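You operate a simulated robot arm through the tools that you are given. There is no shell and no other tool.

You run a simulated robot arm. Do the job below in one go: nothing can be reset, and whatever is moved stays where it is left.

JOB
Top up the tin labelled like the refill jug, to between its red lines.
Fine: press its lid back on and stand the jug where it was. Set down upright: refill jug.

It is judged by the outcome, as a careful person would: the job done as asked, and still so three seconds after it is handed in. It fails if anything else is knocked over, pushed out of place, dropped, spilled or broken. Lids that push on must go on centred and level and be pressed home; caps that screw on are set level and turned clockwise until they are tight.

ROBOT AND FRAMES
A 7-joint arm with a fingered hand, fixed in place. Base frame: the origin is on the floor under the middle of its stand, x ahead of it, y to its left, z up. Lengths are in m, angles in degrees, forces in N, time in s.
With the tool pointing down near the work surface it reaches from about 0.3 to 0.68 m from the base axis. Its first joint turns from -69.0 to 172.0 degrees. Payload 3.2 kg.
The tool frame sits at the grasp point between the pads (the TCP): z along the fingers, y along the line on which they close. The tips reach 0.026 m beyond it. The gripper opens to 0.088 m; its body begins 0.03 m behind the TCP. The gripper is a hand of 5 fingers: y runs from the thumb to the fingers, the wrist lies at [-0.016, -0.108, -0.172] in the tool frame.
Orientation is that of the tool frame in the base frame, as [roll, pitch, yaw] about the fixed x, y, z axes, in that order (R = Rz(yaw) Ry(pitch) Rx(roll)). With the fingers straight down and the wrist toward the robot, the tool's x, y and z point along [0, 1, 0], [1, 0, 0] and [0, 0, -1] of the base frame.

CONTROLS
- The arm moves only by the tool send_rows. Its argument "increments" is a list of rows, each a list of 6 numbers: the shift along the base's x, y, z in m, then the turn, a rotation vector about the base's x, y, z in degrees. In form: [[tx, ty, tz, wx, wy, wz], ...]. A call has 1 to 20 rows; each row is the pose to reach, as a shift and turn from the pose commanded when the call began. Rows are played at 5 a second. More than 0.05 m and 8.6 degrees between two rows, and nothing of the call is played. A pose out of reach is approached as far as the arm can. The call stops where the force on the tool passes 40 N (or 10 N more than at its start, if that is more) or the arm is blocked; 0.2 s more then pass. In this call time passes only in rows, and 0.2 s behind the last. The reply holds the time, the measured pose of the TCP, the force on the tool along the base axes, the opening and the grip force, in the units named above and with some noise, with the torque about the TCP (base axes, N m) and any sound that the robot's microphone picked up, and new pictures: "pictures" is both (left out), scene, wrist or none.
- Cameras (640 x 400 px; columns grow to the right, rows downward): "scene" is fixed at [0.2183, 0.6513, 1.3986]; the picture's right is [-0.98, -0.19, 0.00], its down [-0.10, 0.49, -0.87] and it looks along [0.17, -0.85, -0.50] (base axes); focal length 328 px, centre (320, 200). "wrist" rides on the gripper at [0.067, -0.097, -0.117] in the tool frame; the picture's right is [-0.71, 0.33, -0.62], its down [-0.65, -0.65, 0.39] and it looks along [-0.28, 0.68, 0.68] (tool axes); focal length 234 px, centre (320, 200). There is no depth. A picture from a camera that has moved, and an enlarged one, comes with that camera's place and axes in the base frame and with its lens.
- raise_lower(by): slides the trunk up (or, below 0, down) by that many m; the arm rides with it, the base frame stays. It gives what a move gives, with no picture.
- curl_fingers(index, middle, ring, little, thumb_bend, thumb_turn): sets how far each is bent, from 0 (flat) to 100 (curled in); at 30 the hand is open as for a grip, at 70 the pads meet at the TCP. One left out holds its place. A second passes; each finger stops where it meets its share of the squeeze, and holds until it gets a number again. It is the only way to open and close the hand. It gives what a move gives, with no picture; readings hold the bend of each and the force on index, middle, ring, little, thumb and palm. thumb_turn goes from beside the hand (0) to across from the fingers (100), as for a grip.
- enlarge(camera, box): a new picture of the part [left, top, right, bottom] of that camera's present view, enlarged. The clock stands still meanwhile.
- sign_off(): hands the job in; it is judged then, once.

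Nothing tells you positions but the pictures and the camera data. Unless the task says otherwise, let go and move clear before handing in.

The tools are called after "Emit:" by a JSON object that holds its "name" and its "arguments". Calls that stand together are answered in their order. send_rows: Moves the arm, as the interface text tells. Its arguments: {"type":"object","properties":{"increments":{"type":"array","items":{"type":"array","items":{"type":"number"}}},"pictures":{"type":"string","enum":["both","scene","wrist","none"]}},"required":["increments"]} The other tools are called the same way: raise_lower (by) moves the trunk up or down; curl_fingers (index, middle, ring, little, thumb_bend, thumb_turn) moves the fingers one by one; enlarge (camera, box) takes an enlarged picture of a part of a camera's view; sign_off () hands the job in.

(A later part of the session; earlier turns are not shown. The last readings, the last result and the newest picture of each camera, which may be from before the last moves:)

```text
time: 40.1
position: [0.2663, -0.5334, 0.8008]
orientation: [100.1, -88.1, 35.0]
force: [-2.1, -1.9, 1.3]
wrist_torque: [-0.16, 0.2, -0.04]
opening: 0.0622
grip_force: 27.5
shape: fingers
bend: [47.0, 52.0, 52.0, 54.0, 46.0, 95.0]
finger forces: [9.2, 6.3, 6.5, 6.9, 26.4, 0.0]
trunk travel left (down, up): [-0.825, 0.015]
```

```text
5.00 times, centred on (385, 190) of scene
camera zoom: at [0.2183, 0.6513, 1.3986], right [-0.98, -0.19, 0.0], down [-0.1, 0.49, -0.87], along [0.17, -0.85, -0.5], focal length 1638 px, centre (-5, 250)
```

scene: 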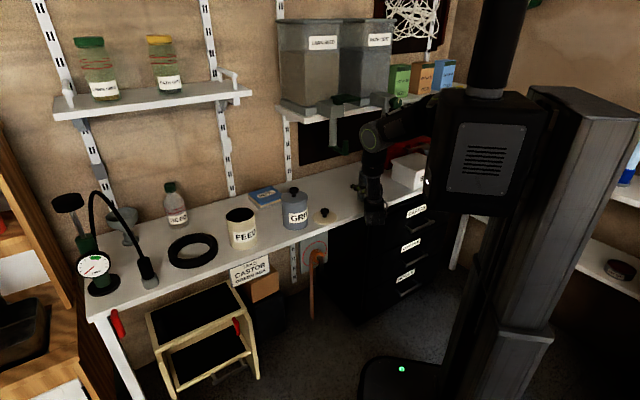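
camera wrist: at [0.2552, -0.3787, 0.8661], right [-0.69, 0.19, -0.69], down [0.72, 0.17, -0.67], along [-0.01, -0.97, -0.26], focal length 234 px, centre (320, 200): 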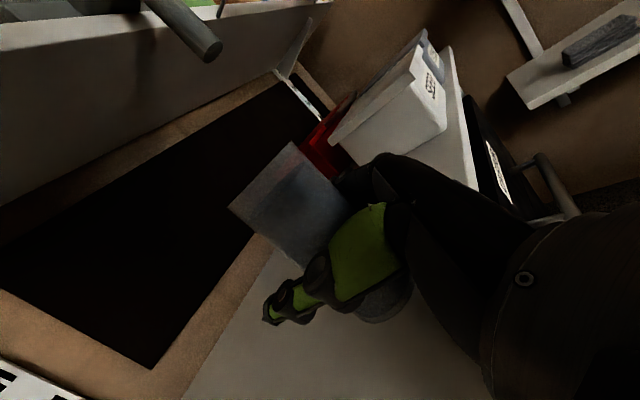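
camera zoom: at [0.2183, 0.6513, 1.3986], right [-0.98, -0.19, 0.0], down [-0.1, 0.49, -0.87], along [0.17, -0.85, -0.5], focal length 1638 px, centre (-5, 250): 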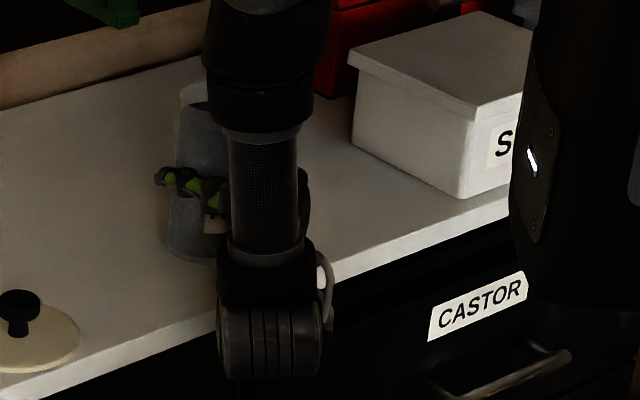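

The jug is gripped at about 27 N. I lift it slowly straight up a few centimetres and watch for slip.

Emit:
{"name": "send_rows", "arguments": {"increments": [[0, 0, 0.006, 0, 0, 0], [0, 0, 0.014, 0, 0, 0], [0, 0, 0.024, 0, 0, 0], [0, 0, 0.034, 0, 0, 0], [0, 0, 0.042, 0, 0, 0]], "pictures": "both"}}

Emit:
{"name": "enlarge", "arguments": {"camera": "scene", "box": [340, 140, 430, 220]}}

Emit:
{"name": "enlarge", "arguments": {"camera": "wrist", "box": [200, 140, 440, 340]}}

```text
time: 41.3
position: [0.2663, -0.5328, 0.8428]
orientation: [99.4, -88.1, 35.6]
force: [0.1, -0.5, -4.3]
wrist_torque: [0.01, 0.02, 0.0]
opening: 0.0625
grip_force: 27.0
shape: fingers
bend: [47.0, 52.0, 52.0, 55.0, 46.0, 94.0]
finger forces: [9.5, 6.3, 6.1, 5.5, 26.8, 0.0]
trunk travel left (down, up): [-0.825, 0.015]
camera wrist: at [0.2539, -0.3786, 0.9072], right [-0.69, 0.19, -0.69], down [0.72, 0.17, -0.67], along [-0.01, -0.97, -0.26], focal length 234 px, centre (320, 200)
```

scene: 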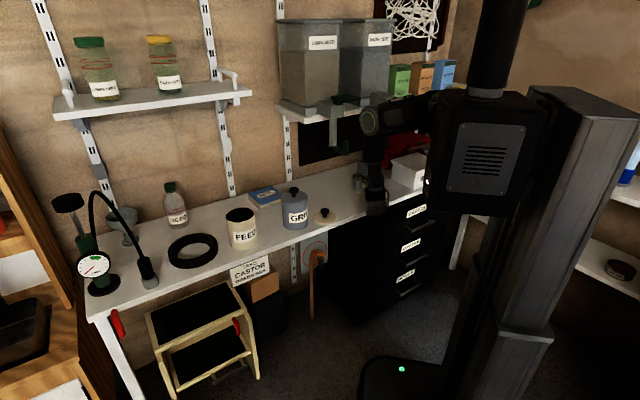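
wrist: 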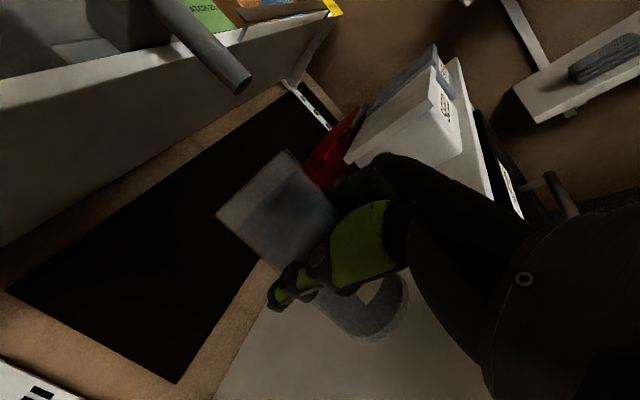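

```text
5.00 times, centred on (385, 180) of scene
camera zoom: at [0.2183, 0.6513, 1.3986], right [-0.98, -0.19, 0.0], down [-0.1, 0.49, -0.87], along [0.17, -0.85, -0.5], focal length 1638 px, centre (-5, 300)
```

zoom: 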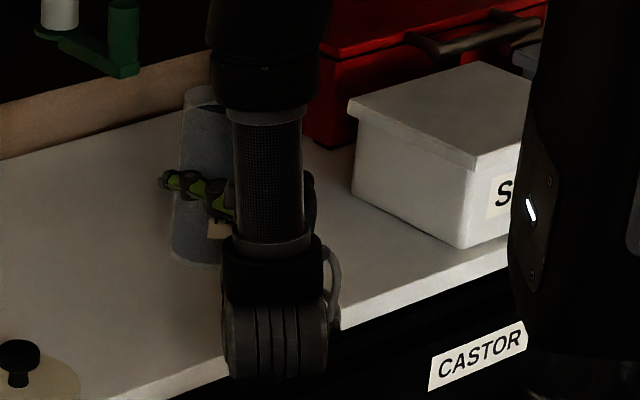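

```text
2.00 times, centred on (320, 240) of wrist
camera zoom: at [0.2539, -0.3786, 0.9072], right [-0.69, 0.19, -0.69], down [0.72, 0.17, -0.67], along [-0.01, -0.97, -0.26], focal length 468 px, centre (320, 120)
```

zoom: 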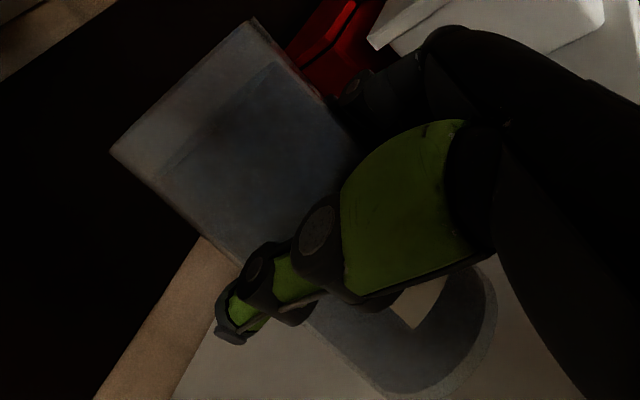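

The jug came up cleanly with its weight (~4.3 N) on the hand and no slip. I draw it back toward the robot, clear of the dispenser overhead.

Emit:
{"name": "send_rows", "arguments": {"increments": [[-0.018, 0.018, 0.003, 0, 0, 0], [-0.04, 0.04, 0.008, 0, 0, 0], [-0.065, 0.065, 0.015, 0, 0, 0], [-0.09, 0.09, 0.025, 0, 0, 0]], "pictures": "both"}}

```text
time: 42.3
position: [0.1747, -0.4426, 0.8687]
orientation: [98.6, -88.2, 36.5]
force: [-0.7, 0.0, -3.7]
wrist_torque: [0.03, 0.08, 0.0]
opening: 0.0624
grip_force: 27.4
shape: fingers
bend: [47.0, 52.0, 52.0, 55.0, 46.0, 94.0]
finger forces: [9.6, 6.2, 6.1, 5.5, 26.7, 0.1]
trunk travel left (down, up): [-0.825, 0.015]
camera wrist: at [0.162, -0.2887, 0.9324], right [-0.69, 0.19, -0.69], down [0.72, 0.17, -0.67], along [-0.01, -0.97, -0.26], focal length 234 px, centre (320, 200)
```

scene: 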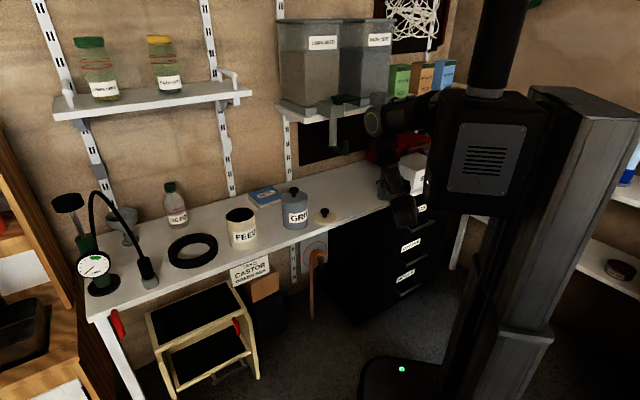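
wrist: 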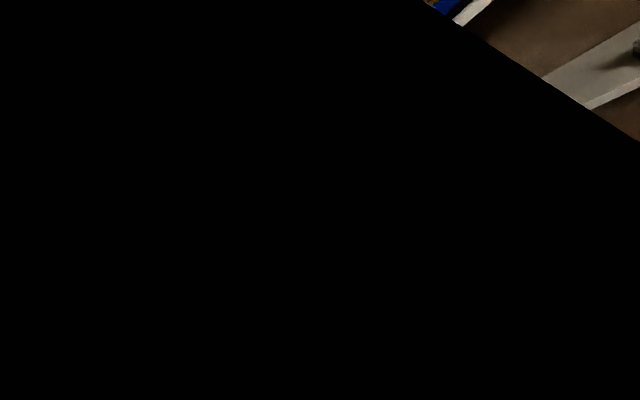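

I now carry the jug left along the front of the bench, rising gradually and yawing toward the tin; first half, then a check.

Emit:
{"name": "send_rows", "arguments": {"increments": [[0.0283, 0.0283, 0.006, 0, 0, 2], [0.0566, 0.0566, 0.016, 0, 0, 4], [0.0849, 0.0849, 0.026, 0, 0, 6], [0.1131, 0.1131, 0.036, 0, 0, 8], [0.1414, 0.1414, 0.046, 0, 0, 10], [0.1697, 0.1697, 0.056, 0, 0, 12], [0.198, 0.198, 0.066, 0, 0, 14], [0.2263, 0.2263, 0.076, 0, 0, 16], [0.2546, 0.2546, 0.081, 0, 0, 18]], "pictures": "both"}}

```text
time: 44.3
position: [0.4322, -0.1866, 0.9472]
orientation: [98.2, -87.9, 54.8]
force: [0.8, 0.5, -2.6]
wrist_torque: [0.01, 0.06, -0.02]
opening: 0.0623
grip_force: 27.1
shape: fingers
bend: [47.0, 53.0, 53.0, 56.0, 46.0, 94.0]
finger forces: [9.6, 6.3, 6.0, 5.4, 26.8, 0.0]
trunk travel left (down, up): [-0.825, 0.015]
camera wrist: at [0.3751, -0.0437, 1.0125], right [-0.72, -0.03, -0.69], down [0.63, 0.39, -0.67], along [0.29, -0.92, -0.26], focal length 234 px, centre (320, 200)
```

scene: 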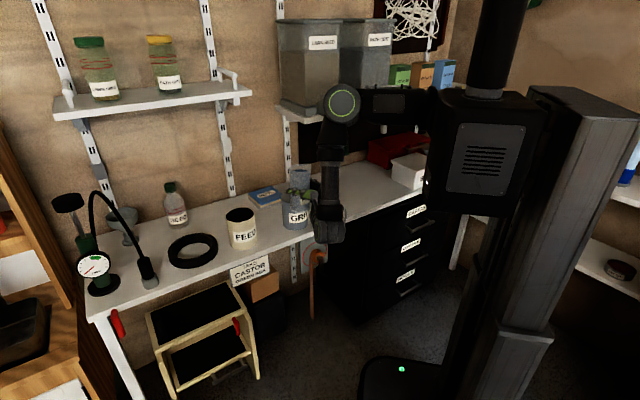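
wrist: 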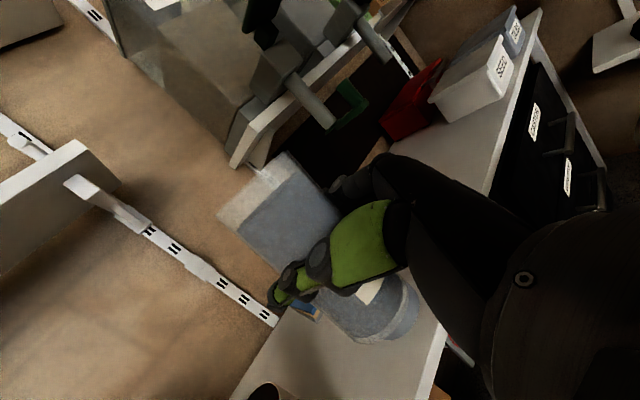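

The carry is smooth and the jug is steady. I go on to a point just left of and before the FEED tin.

Emit:
{"name": "send_rows", "arguments": {"increments": [[0.0307, 0.0258, 0, 0, 0, 2], [0.0625, 0.0505, 0, 0, 0, 4], [0.0944, 0.0753, 0, 0, 0, 6], [0.1297, 0.0965, 0, 0, 0, 8], [0.1651, 0.1177, 0, 0, 0, 10], [0.2004, 0.1389, 0, 0, 0, 12]], "pictures": "both"}}

Emit:
{"name": "enlarge", "arguments": {"camera": "scene", "box": [180, 130, 300, 260]}}

```text
time: 45.7
position: [0.6222, -0.0544, 0.9505]
orientation: [104.8, -87.8, 60.3]
force: [-1.0, 1.1, -4.6]
wrist_torque: [0.0, 0.04, -0.02]
opening: 0.0624
grip_force: 25.7
shape: fingers
bend: [47.0, 53.0, 53.0, 56.0, 46.0, 94.0]
finger forces: [9.7, 6.2, 5.6, 4.8, 25.5, 0.0]
out of reach, approached as far as the arm can: row 6
trunk travel left (down, up): [-0.825, 0.015]
camera wrist: at [0.5359, 0.0733, 1.015], right [-0.7, -0.18, -0.69], down [0.53, 0.51, -0.68], along [0.48, -0.84, -0.26], focal length 234 px, centre (320, 200)
```

scene: 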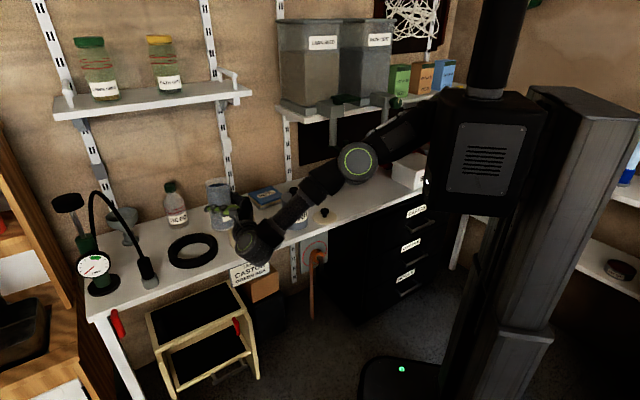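
wrist: 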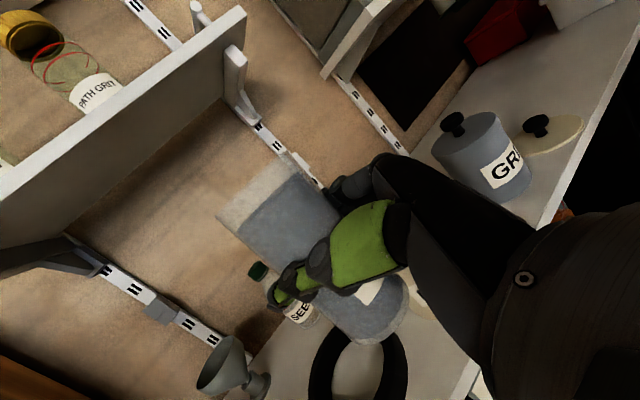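

```text
3.08 times, centred on (240, 195) of scene
camera zoom: at [0.2183, 0.6513, 1.3986], right [-0.98, -0.19, 0.0], down [-0.1, 0.49, -0.87], along [0.17, -0.85, -0.5], focal length 1008 px, centre (566, 215)
```

zoom: 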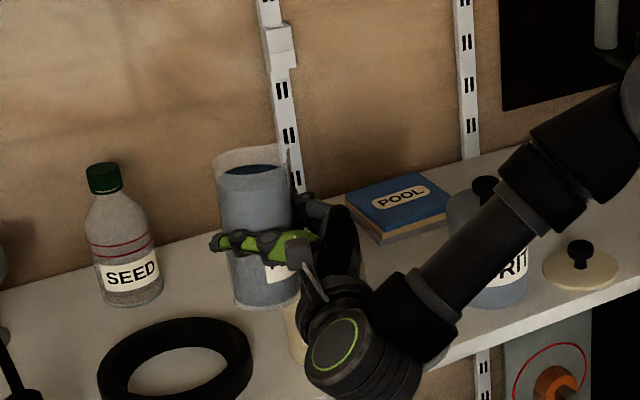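

The jug is left of the tin, but this is the arm's limit with the trunk so high. I raise the hand with the arm and then lower the trunk, to gain reach for the pour.

Emit:
{"name": "send_rows", "arguments": {"increments": [[0, 0.003, 0.025, 0, 0, 0], [0, 0.006, 0.05, 0, 0, 0], [0, 0.01, 0.08, 0, 0, 0], [0, 0.01, 0.11, 0, 0, 0]], "pictures": "none"}}

Emit:
{"name": "raise_lower", "arguments": {"by": -0.13}}

Emit:
{"name": "enlarge", "arguments": {"camera": "scene", "box": [180, 130, 340, 260]}}

```text
time: 46.7
position: [0.6247, -0.0451, 1.0593]
orientation: [100.1, -88.1, 64.9]
force: [0.8, 0.4, -4.1]
wrist_torque: [0.02, 0.03, 0.03]
opening: 0.0623
grip_force: 25.6
shape: fingers
bend: [47.0, 53.0, 53.0, 56.0, 46.0, 94.0]
finger forces: [9.7, 6.0, 5.7, 4.6, 25.4, 0.0]
trunk travel left (down, up): [-0.825, 0.015]
```

```text
time: 48.3
position: [0.6248, -0.0471, 0.9291]
orientation: [100.4, -88.1, 64.6]
force: [0.4, 0.2, -3.1]
wrist_torque: [0.0, 0.08, 0.01]
opening: 0.0625
grip_force: 25.7
shape: fingers
bend: [47.0, 53.0, 53.0, 56.0, 46.0, 94.0]
finger forces: [9.6, 6.1, 5.7, 4.8, 25.3, 0.0]
trunk travel left (down, up): [-0.695, 0.145]
```

```text
3.08 times, centred on (260, 195) of scene
camera zoom: at [0.2183, 0.6513, 1.3986], right [-0.98, -0.19, 0.0], down [-0.1, 0.49, -0.87], along [0.17, -0.85, -0.5], focal length 1008 px, centre (505, 215)
```

zoom: 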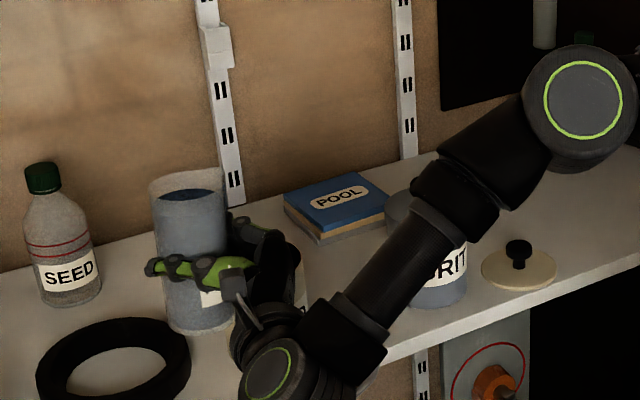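

The jug is beside the tin at z≈0.93. I move it in so the lip will swing over the tin's centre, and begin with a small 20° tilt toward the lip to check the geometry.

Emit:
{"name": "send_rows", "arguments": {"increments": [[0.014, -0.012, 0, 0, 0, 0], [0.028, -0.025, 0, 0, 0, 0], [0.042, -0.037, 0, 0, 0, 0], [0.042, -0.037, 0, 6.4, -1.7, 0], [0.042, -0.037, 0, 12.9, -3.5, 0], [0.042, -0.037, 0, 19.3, -5.2, 0]], "pictures": "both"}}

Emit:
{"name": "enlarge", "arguments": {"camera": "scene", "box": [180, 150, 300, 260]}}

Emit:
{"name": "enlarge", "arguments": {"camera": "wrist", "box": [180, 40, 420, 240]}}

```text
time: 49.7
position: [0.6668, -0.0823, 0.9301]
orientation: [-90.6, -71.7, -104.5]
force: [0.3, -0.2, -3.7]
wrist_torque: [-0.02, 0.02, -0.02]
opening: 0.0626
grip_force: 25.3
shape: fingers
bend: [47.0, 53.0, 53.0, 56.0, 47.0, 94.0]
finger forces: [9.9, 6.3, 5.7, 4.8, 24.9, 0.0]
trunk travel left (down, up): [-0.695, 0.145]
camera wrist: at [0.5734, 0.0175, 1.0239], right [-0.63, 0.07, -0.77], down [0.59, 0.7, -0.41], along [0.51, -0.71, -0.48], focal length 234 px, centre (320, 200)
```

scene: 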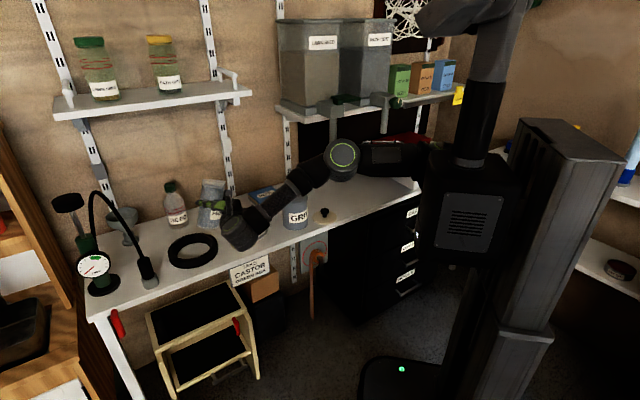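
wrist: 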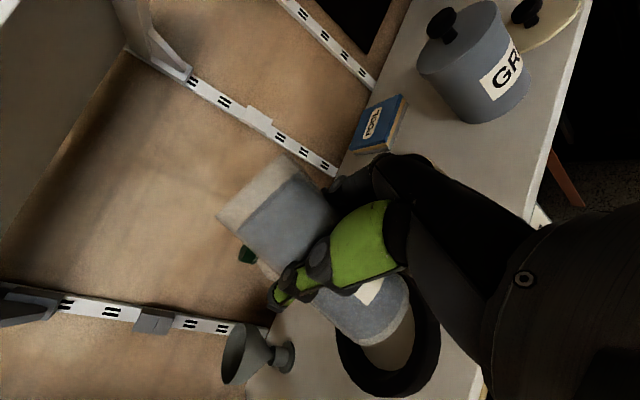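

```text
3.64 times, centred on (240, 205) of scene
camera zoom: at [0.2183, 0.6513, 1.3986], right [-0.98, -0.19, 0.0], down [-0.1, 0.49, -0.87], along [0.17, -0.85, -0.5], focal length 1191 px, centre (611, 182)
```

zoom: 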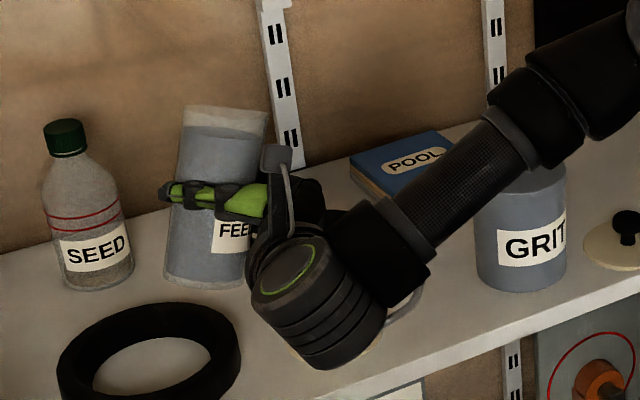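

```text
2.00 times, centred on (300, 140) of wrist
camera zoom: at [0.5734, 0.0175, 1.0239], right [-0.63, 0.07, -0.77], down [0.59, 0.7, -0.41], along [0.51, -0.71, -0.48], focal length 468 px, centre (360, 320)
```

zoom: 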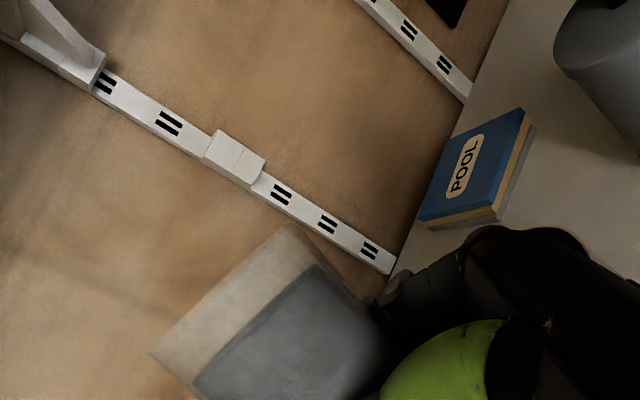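

At 20° nothing flows, and the content stays in. I tilt on to 40° and drop 2 cm so the lip hangs just over the tin.

Emit:
{"name": "send_rows", "arguments": {"increments": [[0, 0, -0.007, 6.4, -1.7, 0], [0, 0, -0.014, 12.9, -3.5, 0], [0, 0, -0.02, 19.3, -5.2, 0]], "pictures": "both"}}

Emit:
{"name": "enlarge", "arguments": {"camera": "scene", "box": [180, 150, 300, 260]}}

Emit:
{"name": "enlarge", "arguments": {"camera": "wrist", "box": [200, 90, 440, 290]}}

```text
time: 50.5
position: [0.667, -0.0827, 0.9078]
orientation: [-90.4, -51.9, -104.7]
force: [0.2, 0.0, -3.2]
wrist_torque: [0.02, 0.04, 0.01]
opening: 0.0625
grip_force: 25.8
shape: fingers
bend: [47.0, 53.0, 53.0, 56.0, 47.0, 94.0]
finger forces: [10.3, 6.4, 5.9, 4.8, 24.3, 0.1]
trunk travel left (down, up): [-0.695, 0.145]
camera wrist: at [0.5642, -0.0179, 1.0225], right [-0.56, 0.33, -0.76], down [0.61, 0.78, -0.11], along [0.56, -0.52, -0.64], focal length 234 px, centre (320, 200)
```

scene: 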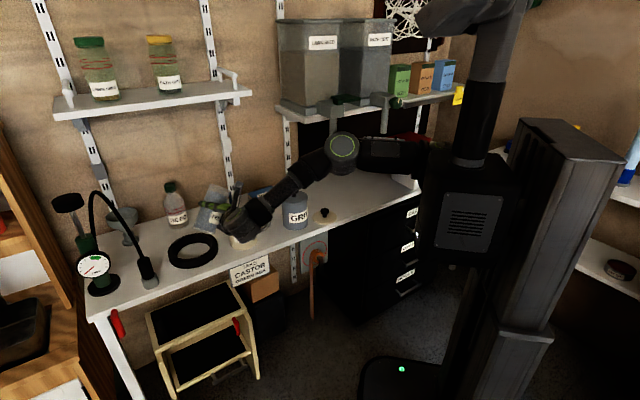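
wrist: 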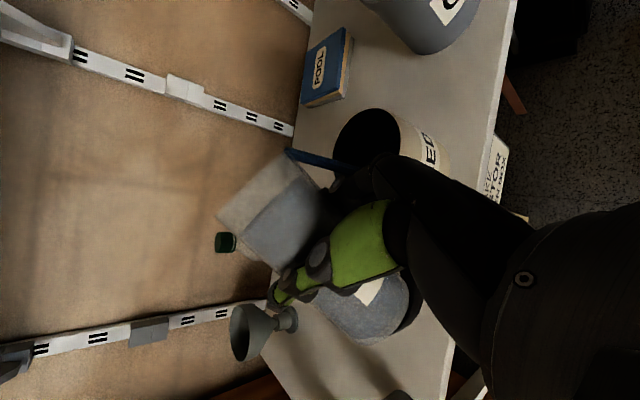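

```text
3.64 times, centred on (240, 205) of scene
camera zoom: at [0.2183, 0.6513, 1.3986], right [-0.98, -0.19, 0.0], down [-0.1, 0.49, -0.87], along [0.17, -0.85, -0.5], focal length 1191 px, centre (611, 182)
```

zoom: 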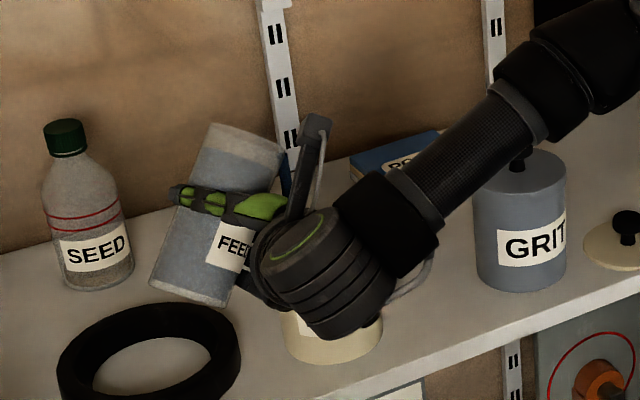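

```text
2.00 times, centred on (320, 190) of wrist
camera zoom: at [0.5642, -0.0179, 1.0225], right [-0.56, 0.33, -0.76], down [0.61, 0.78, -0.11], along [0.56, -0.52, -0.64], focal length 468 px, centre (320, 220)
```

zoom: 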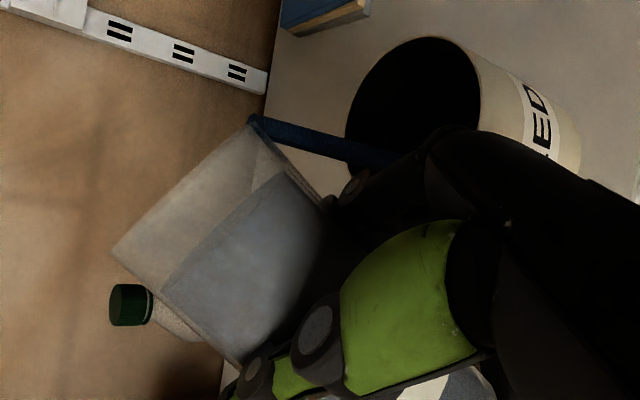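

It is already pouring: a thin stream leaves the lip and, by my geometry, drops inside the tin about 25 mm from its centre on the jug side. Before letting time pass I look closer.

Emit:
{"name": "enlarge", "arguments": {"camera": "wrist", "box": [280, 90, 440, 200]}}

Emit:
{"name": "enlarge", "arguments": {"camera": "scene", "box": [200, 170, 280, 250]}}

```text
3.64 times, centred on (360, 145) of wrist
camera zoom: at [0.5642, -0.0179, 1.0225], right [-0.56, 0.33, -0.76], down [0.61, 0.78, -0.11], along [0.56, -0.52, -0.64], focal length 852 px, centre (174, 400)
```

zoom: 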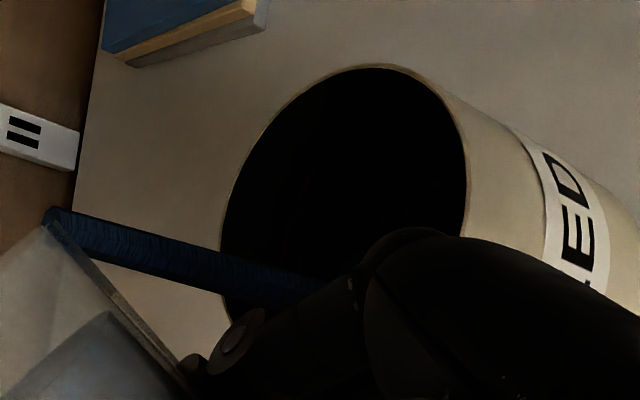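

```text
5.00 times, centred on (240, 210) of scene
camera zoom: at [0.2183, 0.6513, 1.3986], right [-0.98, -0.19, 0.0], down [-0.1, 0.49, -0.87], along [0.17, -0.85, -0.5], focal length 1638 px, centre (720, 150)
```

zoom: 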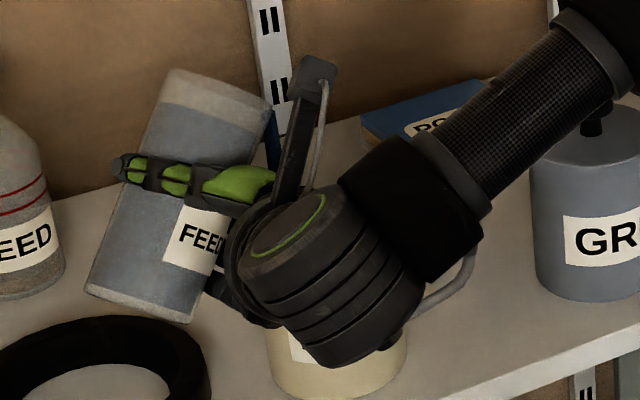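

The stream goes into the dark mouth of the tin. I shift 8 mm more toward the tin's centre and hold this tilt for a second to see how the flow behaves.

Emit:
{"name": "send_rows", "arguments": {"increments": [[-0.001, -0.004, 0, 0, 0, 0], [-0.002, -0.008, 0, 0, 0, 0], [-0.002, -0.008, 0, 0, 0, 0], [-0.002, -0.008, 0, 0, 0, 0]], "pictures": "none"}}

Emit:
{"name": "enlarge", "arguments": {"camera": "wrist", "box": [220, 90, 440, 230]}}

Emit:
{"name": "enlarge", "arguments": {"camera": "scene", "box": [200, 170, 280, 250]}}

```text
time: 51.5
position: [0.6637, -0.0905, 0.9093]
orientation: [-90.2, -51.9, -104.9]
force: [-0.2, 0.7, -4.1]
wrist_torque: [-0.03, 0.08, 0.0]
opening: 0.0625
grip_force: 26.0
shape: fingers
bend: [47.0, 53.0, 53.0, 56.0, 47.0, 94.0]
finger forces: [10.3, 6.4, 5.8, 4.9, 24.4, 0.0]
trunk travel left (down, up): [-0.695, 0.145]
```

```text
2.86 times, centred on (330, 160) of wrist
camera zoom: at [0.5616, -0.0256, 1.0233], right [-0.56, 0.33, -0.76], down [0.61, 0.78, -0.11], along [0.56, -0.52, -0.64], focal length 669 px, centre (291, 314)
```

zoom: 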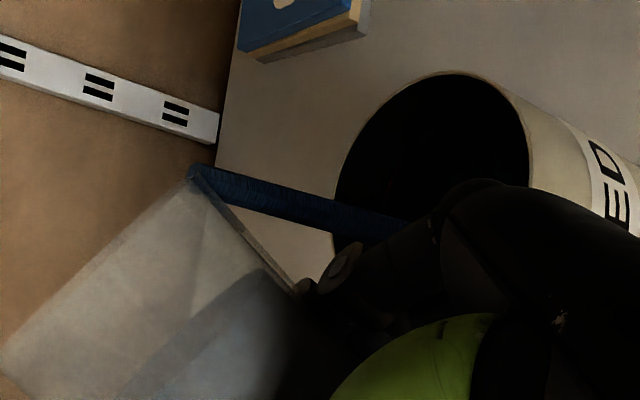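

```text
5.00 times, centred on (240, 210) of scene
camera zoom: at [0.2183, 0.6513, 1.3986], right [-0.98, -0.19, 0.0], down [-0.1, 0.49, -0.87], along [0.17, -0.85, -0.5], focal length 1638 px, centre (720, 150)
```

zoom: 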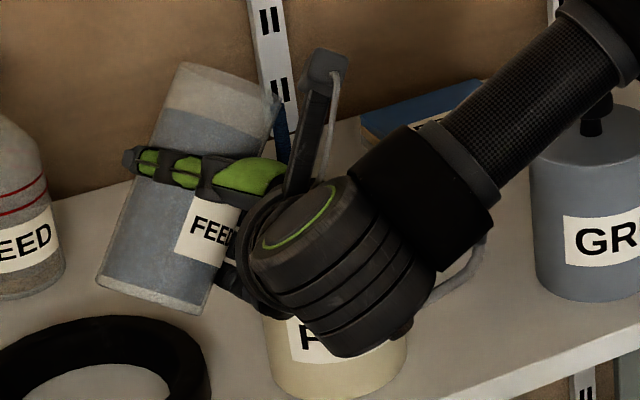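

The stream keeps entering the tin. I hold the tilt a little longer to gauge the rate.

Emit:
{"name": "send_rows", "arguments": {"increments": [[0, 0, 0, 0, 0, 0], [0, 0, 0, 0, 0, 0], [0, 0, 0, 0, 0, 0], [0, 0, 0, 0, 0, 0], [0, 0, 0, 0, 0, 0], [0, 0, 0, 0, 0, 0]], "pictures": "none"}}

Emit:
{"name": "enlarge", "arguments": {"camera": "wrist", "box": [220, 90, 440, 230]}}

Emit:
{"name": "enlarge", "arguments": {"camera": "scene", "box": [200, 170, 280, 250]}}

```text
time: 52.9
position: [0.6649, -0.0904, 0.9097]
orientation: [-90.5, -52.0, -104.5]
force: [0.2, 0.3, -2.6]
wrist_torque: [0.03, 0.06, -0.02]
opening: 0.0625
grip_force: 25.7
shape: fingers
bend: [47.0, 53.0, 53.0, 56.0, 47.0, 94.0]
finger forces: [10.3, 6.4, 5.9, 4.8, 24.4, 0.1]
trunk travel left (down, up): [-0.695, 0.145]
```

```text
2.86 times, centred on (330, 160) of wrist
camera zoom: at [0.5616, -0.0254, 1.0232], right [-0.56, 0.33, -0.76], down [0.61, 0.78, -0.11], along [0.56, -0.52, -0.64], focal length 669 px, centre (291, 314)
```

zoom: 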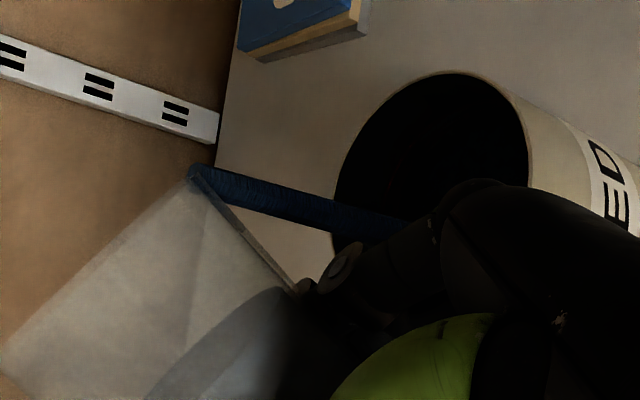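

```text
5.00 times, centred on (240, 210) of scene
camera zoom: at [0.2183, 0.6513, 1.3986], right [-0.98, -0.19, 0.0], down [-0.1, 0.49, -0.87], along [0.17, -0.85, -0.5], focal length 1638 px, centre (720, 150)
```

zoom: 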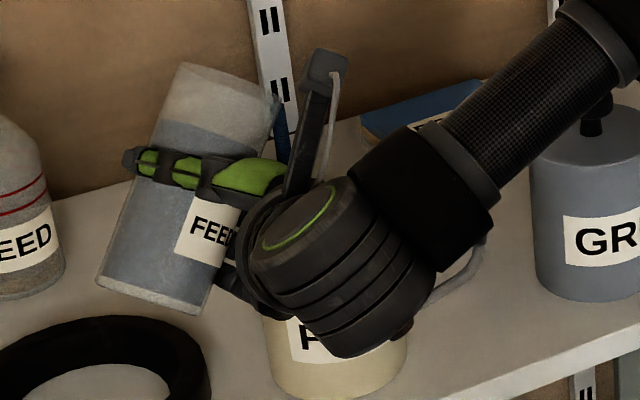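

The jug's level is dropping about 5 mm/s (roughly 2–2.5 mm/s of rise in the tin). I look into the tin more closely.

Emit:
{"name": "enlarge", "arguments": {"camera": "wrist", "box": [330, 105, 410, 155]}}

```text
8.00 times, centred on (370, 130) of wrist
camera zoom: at [0.5616, -0.0254, 1.0232], right [-0.56, 0.33, -0.76], down [0.61, 0.78, -0.11], along [0.56, -0.52, -0.64], focal length 1873 px, centre (-80, 760)
```

zoom: 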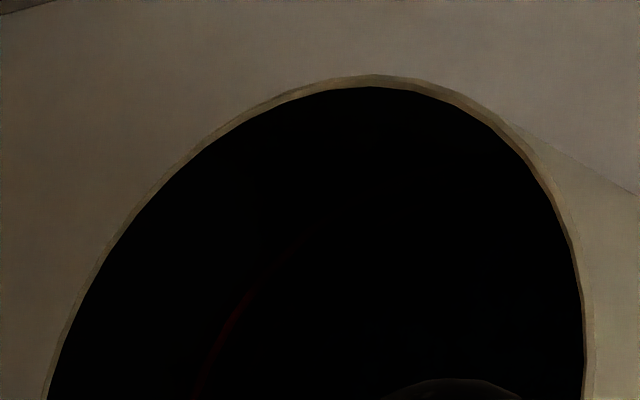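

I can make out one red line in the wrist view (the upper one, at z≈0.81). I stop the flow now, tilt back up, and move the jug aside so the scene camera can see the level.

Emit:
{"name": "send_rows", "arguments": {"increments": [[0, 0.0, 0.0, -8.0, 2.1, 0], [0, 0.0, 0.003, -16.0, 4.3, 0], [0, 0, 0.01, -24.0, 6.4, 0], [0, 0.0, 0.02, -31.9, 8.5, 0], [-0.01, 0.01, 0.035, -36.7, 9.8, 0], [-0.035, 0.025, 0.05, -38.6, 10.3, 0], [-0.07, 0.03, 0.05, -38.6, 10.3, 0], [-0.105, 0.01, 0.05, -38.6, 10.3, 0], [-0.14, -0.015, 0.05, -38.6, 10.3, 0], [-0.175, -0.045, 0.05, -38.6, 10.3, 0], [-0.205, -0.075, 0.05, -38.6, 10.3, 0]], "pictures": "both"}}

Emit:
{"name": "enlarge", "arguments": {"camera": "scene", "box": [222, 203, 266, 250]}}

```text
time: 55.3
position: [0.4568, -0.1672, 0.9591]
orientation: [93.7, -88.2, 71.4]
force: [-0.4, 0.1, -4.6]
wrist_torque: [-0.01, 0.06, 0.0]
opening: 0.0625
grip_force: 24.9
shape: fingers
bend: [47.0, 53.0, 53.0, 56.0, 47.0, 94.0]
finger forces: [9.3, 6.1, 5.6, 4.5, 24.8, 0.0]
trunk travel left (down, up): [-0.695, 0.145]
camera wrist: at [0.3703, -0.0408, 1.0249], right [-0.7, -0.18, -0.7], down [0.54, 0.51, -0.67], along [0.48, -0.84, -0.26], focal length 234 px, centre (320, 200)
```

scene: 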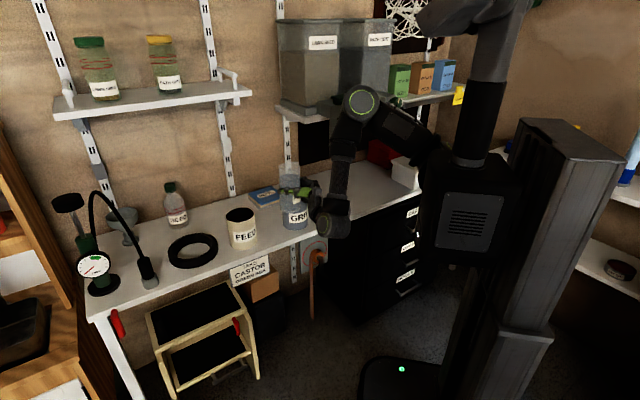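
wrist: 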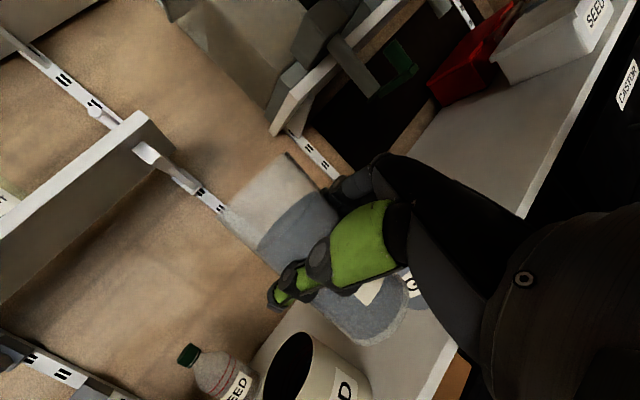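

```text
8.51 times, centred on (244, 226) of scene
camera zoom: at [0.2183, 0.6513, 1.3986], right [-0.98, -0.19, 0.0], down [-0.1, 0.49, -0.87], along [0.17, -0.85, -0.5], focal length 2788 px, centre (967, -26)
```

zoom: 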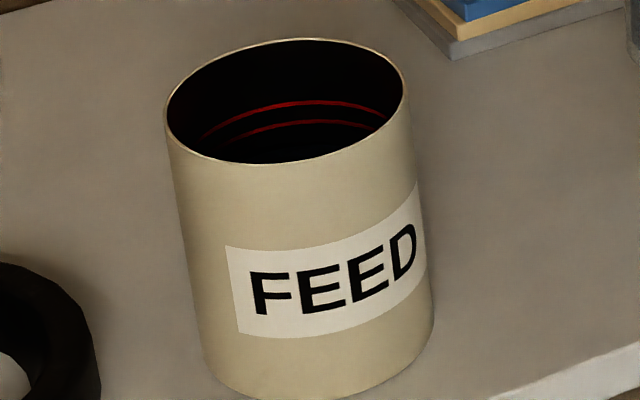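

Both red lines still show, so more is needed. I enlarge the tin's mouth and the jug to judge the level left.

Emit:
{"name": "enlarge", "arguments": {"camera": "scene", "box": [232, 206, 254, 224]}}

Emit:
{"name": "enlarge", "arguments": {"camera": "scene", "box": [270, 155, 330, 235]}}

Emit:
{"name": "enlarge", "arguments": {"camera": "wrist", "box": [180, 130, 430, 400]}}

Emit:
{"name": "enlarge", "arguments": {"camera": "scene", "box": [215, 195, 300, 265]}}

```text
16.00 times, centred on (243, 215) of scene
camera zoom: at [0.2183, 0.6513, 1.3986], right [-0.98, -0.19, 0.0], down [-0.1, 0.49, -0.87], along [0.17, -0.85, -0.5], focal length 5242 px, centre (1552, -40)
```

zoom: 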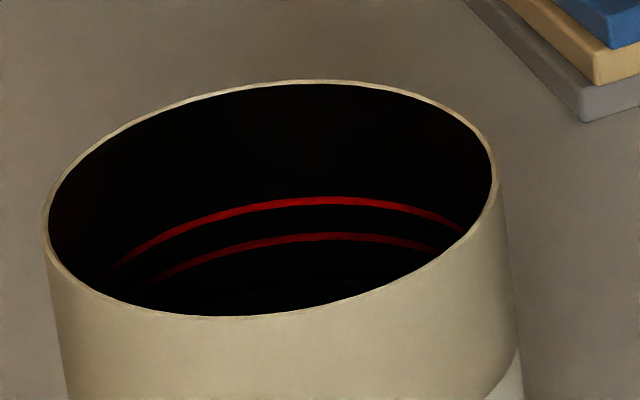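

```text
5.00 times, centred on (300, 195) of scene
camera zoom: at [0.2183, 0.6513, 1.3986], right [-0.98, -0.19, 0.0], down [-0.1, 0.49, -0.87], along [0.17, -0.85, -0.5], focal length 1638 px, centre (420, 225)
```

zoom: 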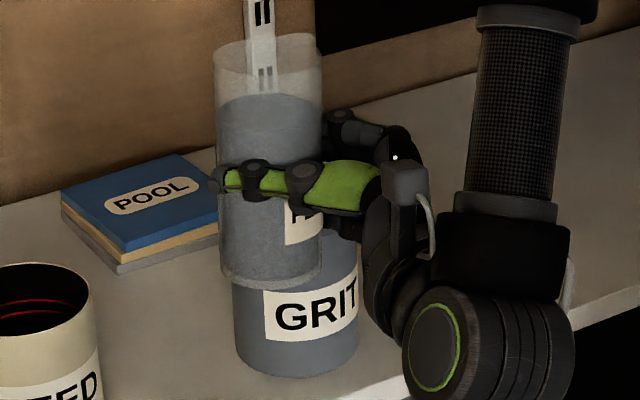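

```text
1.48 times, centred on (305, 265) of wrist
camera zoom: at [0.3703, -0.0408, 1.0249], right [-0.7, -0.18, -0.7], down [0.54, 0.51, -0.67], along [0.48, -0.84, -0.26], focal length 347 px, centre (342, 104)
```

zoom: 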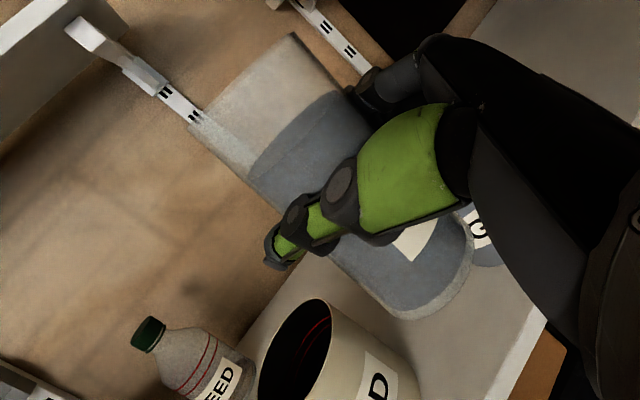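

```text
5.71 times, centred on (258, 230) of scene
camera zoom: at [0.2183, 0.6513, 1.3986], right [-0.98, -0.19, 0.0], down [-0.1, 0.49, -0.87], along [0.17, -0.85, -0.5], focal length 1872 px, centre (677, 29)
```

zoom: 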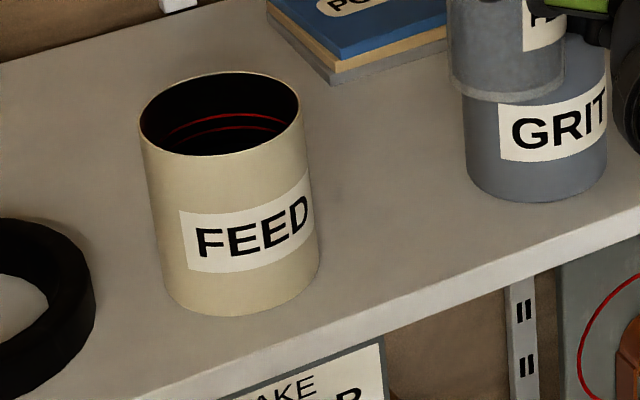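

Emit:
{"name": "enlarge", "arguments": {"camera": "scene", "box": [236, 212, 252, 222]}}

Emit:
{"name": "enlarge", "arguments": {"camera": "wrist", "box": [260, 325, 330, 400]}}

```text
16.00 times, centred on (244, 217) of scene
camera zoom: at [0.2183, 0.6513, 1.3986], right [-0.98, -0.19, 0.0], down [-0.1, 0.49, -0.87], along [0.17, -0.85, -0.5], focal length 5242 px, centre (1536, -72)
```

zoom: 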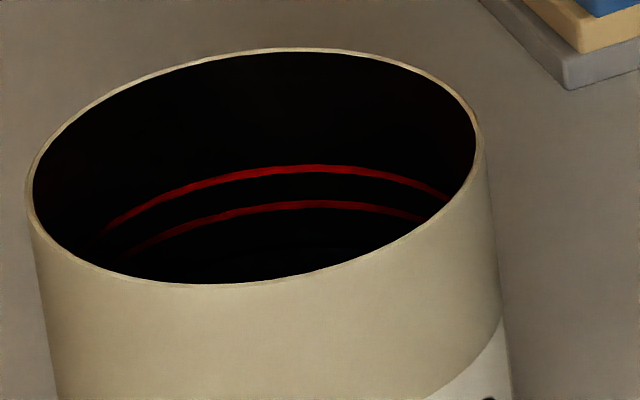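

```text
5.33 times, centred on (295, 362) of wrist
camera zoom: at [0.3703, -0.0408, 1.0249], right [-0.7, -0.18, -0.7], down [0.54, 0.51, -0.67], along [0.48, -0.84, -0.26], focal length 1249 px, centre (453, -667)
```

zoom: 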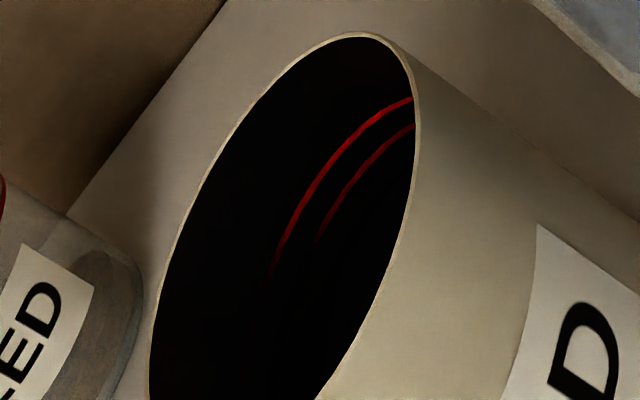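

No spill, and both lines are clear in both views, with the content still out of sight below them. I go back over the tin and pour more at the same tilt.

Emit:
{"name": "send_rows", "arguments": {"increments": [[0.03, 0.03, 0, 0, 0, 0], [0.065, 0.06, 0, 0, 0, 0], [0.1, 0.085, 0, 0, 0, 0], [0.135, 0.105, 0, 0, 0, 0], [0.17, 0.1, 0, 0, 0, 0], [0.195, 0.085, -0.015, 0, 0, 0], [0.205, 0.075, -0.03, 0, 0, 0], [0.205, 0.075, -0.033, 7.7, -2.07, 0], [0.205, 0.075, -0.037, 15.5, -4.1, 0], [0.205, 0.075, -0.041, 23.2, -6.2, 0], [0.205, 0.075, -0.046, 30.0, -8.0, 0], [0.205, 0.075, -0.05, 37.3, -10.0, 0], [0.205, 0.075, -0.05, 37.3, -10.0, 0], [0.205, 0.075, -0.05, 37.3, -10.0, 0], [0.205, 0.075, -0.05, 37.3, -10.0, 0]], "pictures": "wrist"}}

Emit:
{"name": "enlarge", "arguments": {"camera": "wrist", "box": [220, 90, 440, 230]}}

Emit:
{"name": "enlarge", "arguments": {"camera": "scene", "box": [200, 170, 280, 250]}}

```text
time: 58.5
position: [0.6649, -0.0915, 0.909]
orientation: [-90.2, -53.2, -104.7]
force: [0.3, -0.3, -3.5]
wrist_torque: [-0.02, 0.05, -0.05]
opening: 0.0624
grip_force: 24.9
shape: fingers
bend: [47.0, 53.0, 53.0, 56.0, 47.0, 94.0]
finger forces: [9.8, 6.5, 5.8, 4.5, 23.8, 0.0]
trunk travel left (down, up): [-0.695, 0.145]
camera wrist: at [0.5624, -0.0229, 1.0218], right [-0.56, 0.31, -0.76], down [0.61, 0.78, -0.13], along [0.56, -0.54, -0.63], focal length 234 px, centre (320, 200)
```

wrist: 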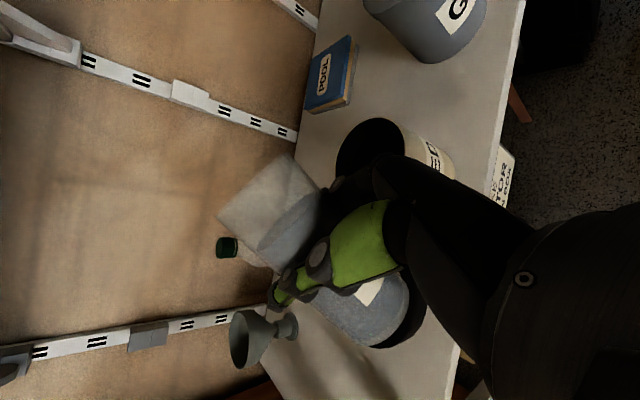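

```text
2.86 times, centred on (330, 160) of wrist
camera zoom: at [0.5624, -0.0229, 1.0218], right [-0.56, 0.31, -0.76], down [0.61, 0.78, -0.13], along [0.56, -0.54, -0.63], focal length 669 px, centre (291, 314)
```

zoom: 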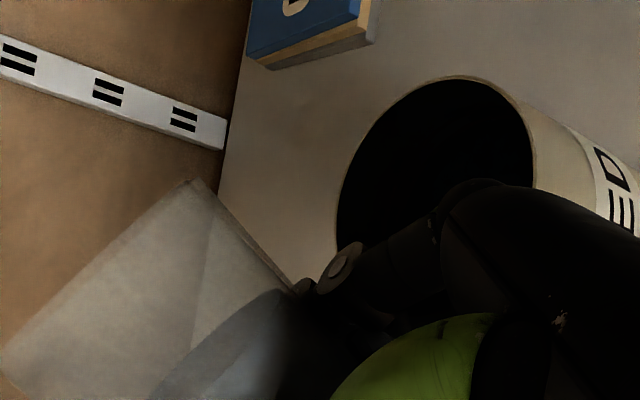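

```text
5.00 times, centred on (240, 210) of scene
camera zoom: at [0.2183, 0.6513, 1.3986], right [-0.98, -0.19, 0.0], down [-0.1, 0.49, -0.87], along [0.17, -0.85, -0.5], focal length 1638 px, centre (720, 150)
```

zoom: 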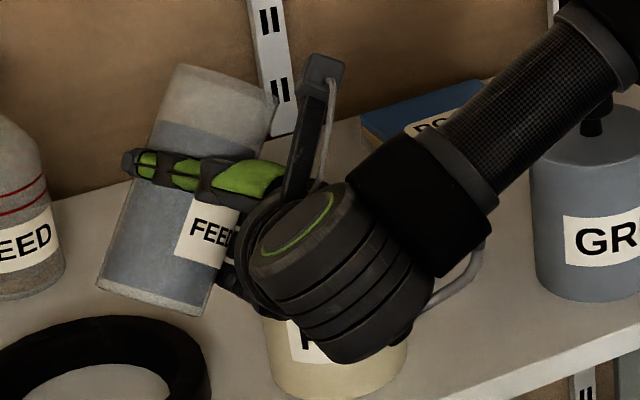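

The flow had stopped by itself at 40°: it behaves like a free level. I tilt to 50° and let it run, watching the landing point.

Emit:
{"name": "send_rows", "arguments": {"increments": [[0, 0, 0, 5.5, -1.5, 0], [0, 0, 0, 11.0, -2.95, 0], [0, 0, 0, 11.0, -2.95, 0]], "pictures": "wrist"}}

Emit:
{"name": "enlarge", "arguments": {"camera": "wrist", "box": [220, 90, 440, 230]}}

Emit:
{"name": "enlarge", "arguments": {"camera": "scene", "box": [200, 170, 280, 250]}}

```text
time: 59.3
position: [0.6647, -0.0918, 0.9081]
orientation: [-90.2, -41.7, -104.8]
force: [-0.3, 0.6, -3.3]
wrist_torque: [0.0, 0.02, -0.02]
opening: 0.0622
grip_force: 25.7
shape: fingers
bend: [47.0, 53.0, 53.0, 56.0, 47.0, 94.0]
finger forces: [10.0, 6.6, 5.9, 4.6, 23.7, 0.1]
trunk travel left (down, up): [-0.695, 0.145]
camera wrist: at [0.5564, -0.0455, 1.027], right [-0.53, 0.46, -0.72], down [0.61, 0.79, 0.05], along [0.59, -0.41, -0.69], focal length 234 px, centre (320, 200)
```

wrist: 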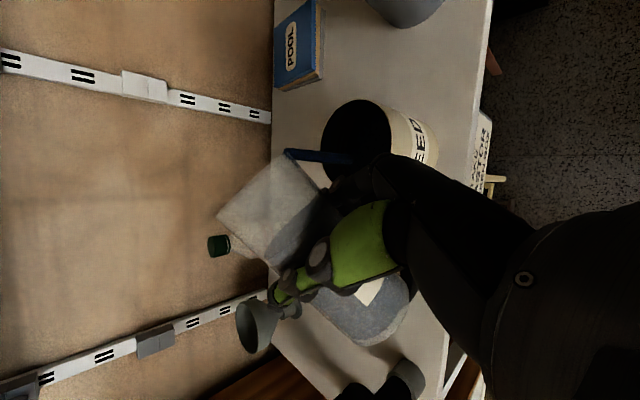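

```text
2.86 times, centred on (330, 160) of wrist
camera zoom: at [0.5564, -0.0455, 1.027], right [-0.53, 0.46, -0.72], down [0.61, 0.79, 0.05], along [0.59, -0.41, -0.69], focal length 669 px, centre (291, 314)
```

zoom: 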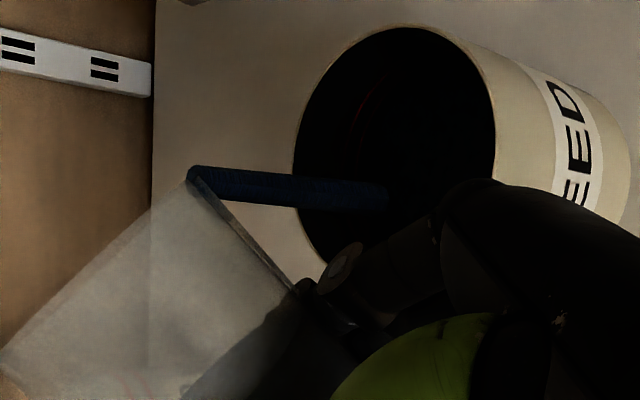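

```text
5.00 times, centred on (240, 210) of scene
camera zoom: at [0.2183, 0.6513, 1.3986], right [-0.98, -0.19, 0.0], down [-0.1, 0.49, -0.87], along [0.17, -0.85, -0.5], focal length 1638 px, centre (720, 150)
```

zoom: 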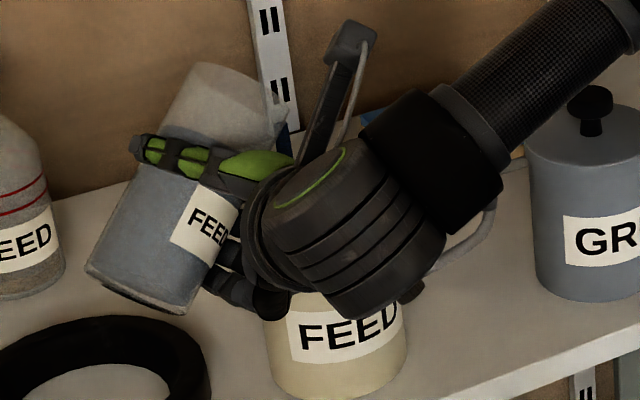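

The stream now drops well inside the mouth. I hold here until it stops.

Emit:
{"name": "send_rows", "arguments": {"increments": [[0, 0, 0, 0, 0, 0], [0, 0, 0, 0, 0, 0], [0, 0, 0, 0, 0, 0], [0, 0, 0, 0, 0, 0], [0, 0, 0, 0, 0, 0], [0, 0, 0, 0, 0, 0], [0, 0, 0, 0, 0, 0], [0, 0, 0, 0, 0, 0]], "pictures": "none"}}

Emit:
{"name": "enlarge", "arguments": {"camera": "wrist", "box": [220, 90, 440, 230]}}

Emit:
{"name": "enlarge", "arguments": {"camera": "wrist", "box": [315, 95, 395, 145]}}

Emit:
{"name": "enlarge", "arguments": {"camera": "scene", "box": [200, 170, 280, 250]}}

```text
time: 61.1
position: [0.6628, -0.0906, 0.9096]
orientation: [-90.1, -41.9, -104.9]
force: [-0.2, -0.6, -3.5]
wrist_torque: [-0.03, 0.03, 0.0]
opening: 0.0624
grip_force: 24.9
shape: fingers
bend: [47.0, 53.0, 53.0, 56.0, 47.0, 94.0]
finger forces: [10.0, 6.6, 5.9, 4.6, 23.7, 0.0]
trunk travel left (down, up): [-0.695, 0.145]
```

```text
2.86 times, centred on (330, 160) of wrist
camera zoom: at [0.5564, -0.0454, 1.0269], right [-0.53, 0.46, -0.72], down [0.61, 0.79, 0.05], along [0.59, -0.41, -0.69], focal length 669 px, centre (291, 314)
```

zoom: 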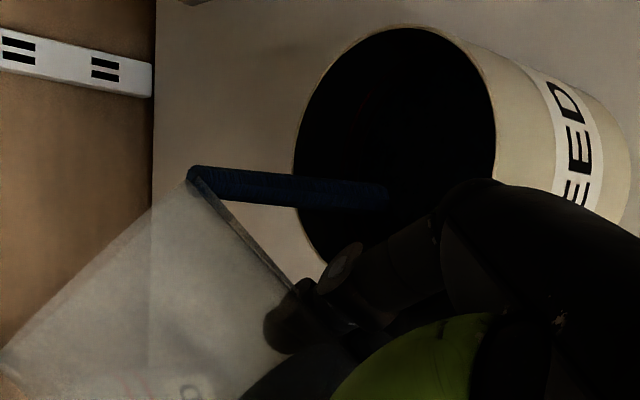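

```text
8.00 times, centred on (355, 120) of wrist
camera zoom: at [0.5564, -0.0454, 1.0269], right [-0.53, 0.46, -0.72], down [0.61, 0.79, 0.05], along [0.59, -0.41, -0.69], focal length 1873 px, centre (40, 840)
```

zoom: 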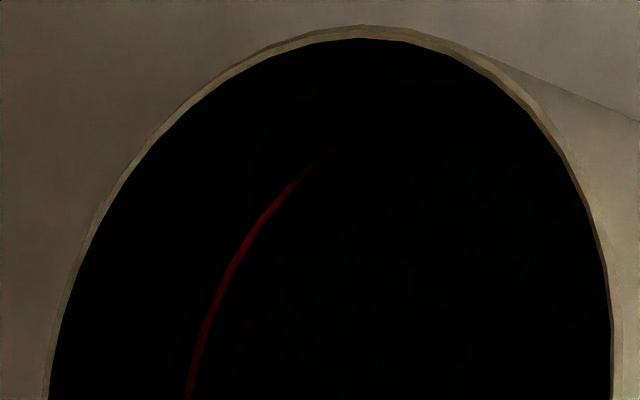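

```text
5.00 times, centred on (240, 210) of scene
camera zoom: at [0.2183, 0.6513, 1.3986], right [-0.98, -0.19, 0.0], down [-0.1, 0.49, -0.87], along [0.17, -0.85, -0.5], focal length 1638 px, centre (720, 150)
```

zoom: 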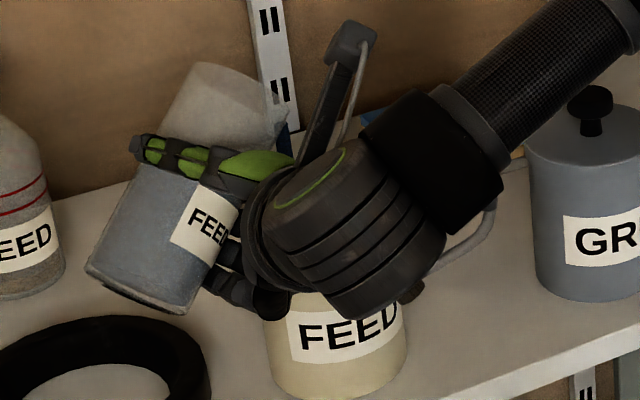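

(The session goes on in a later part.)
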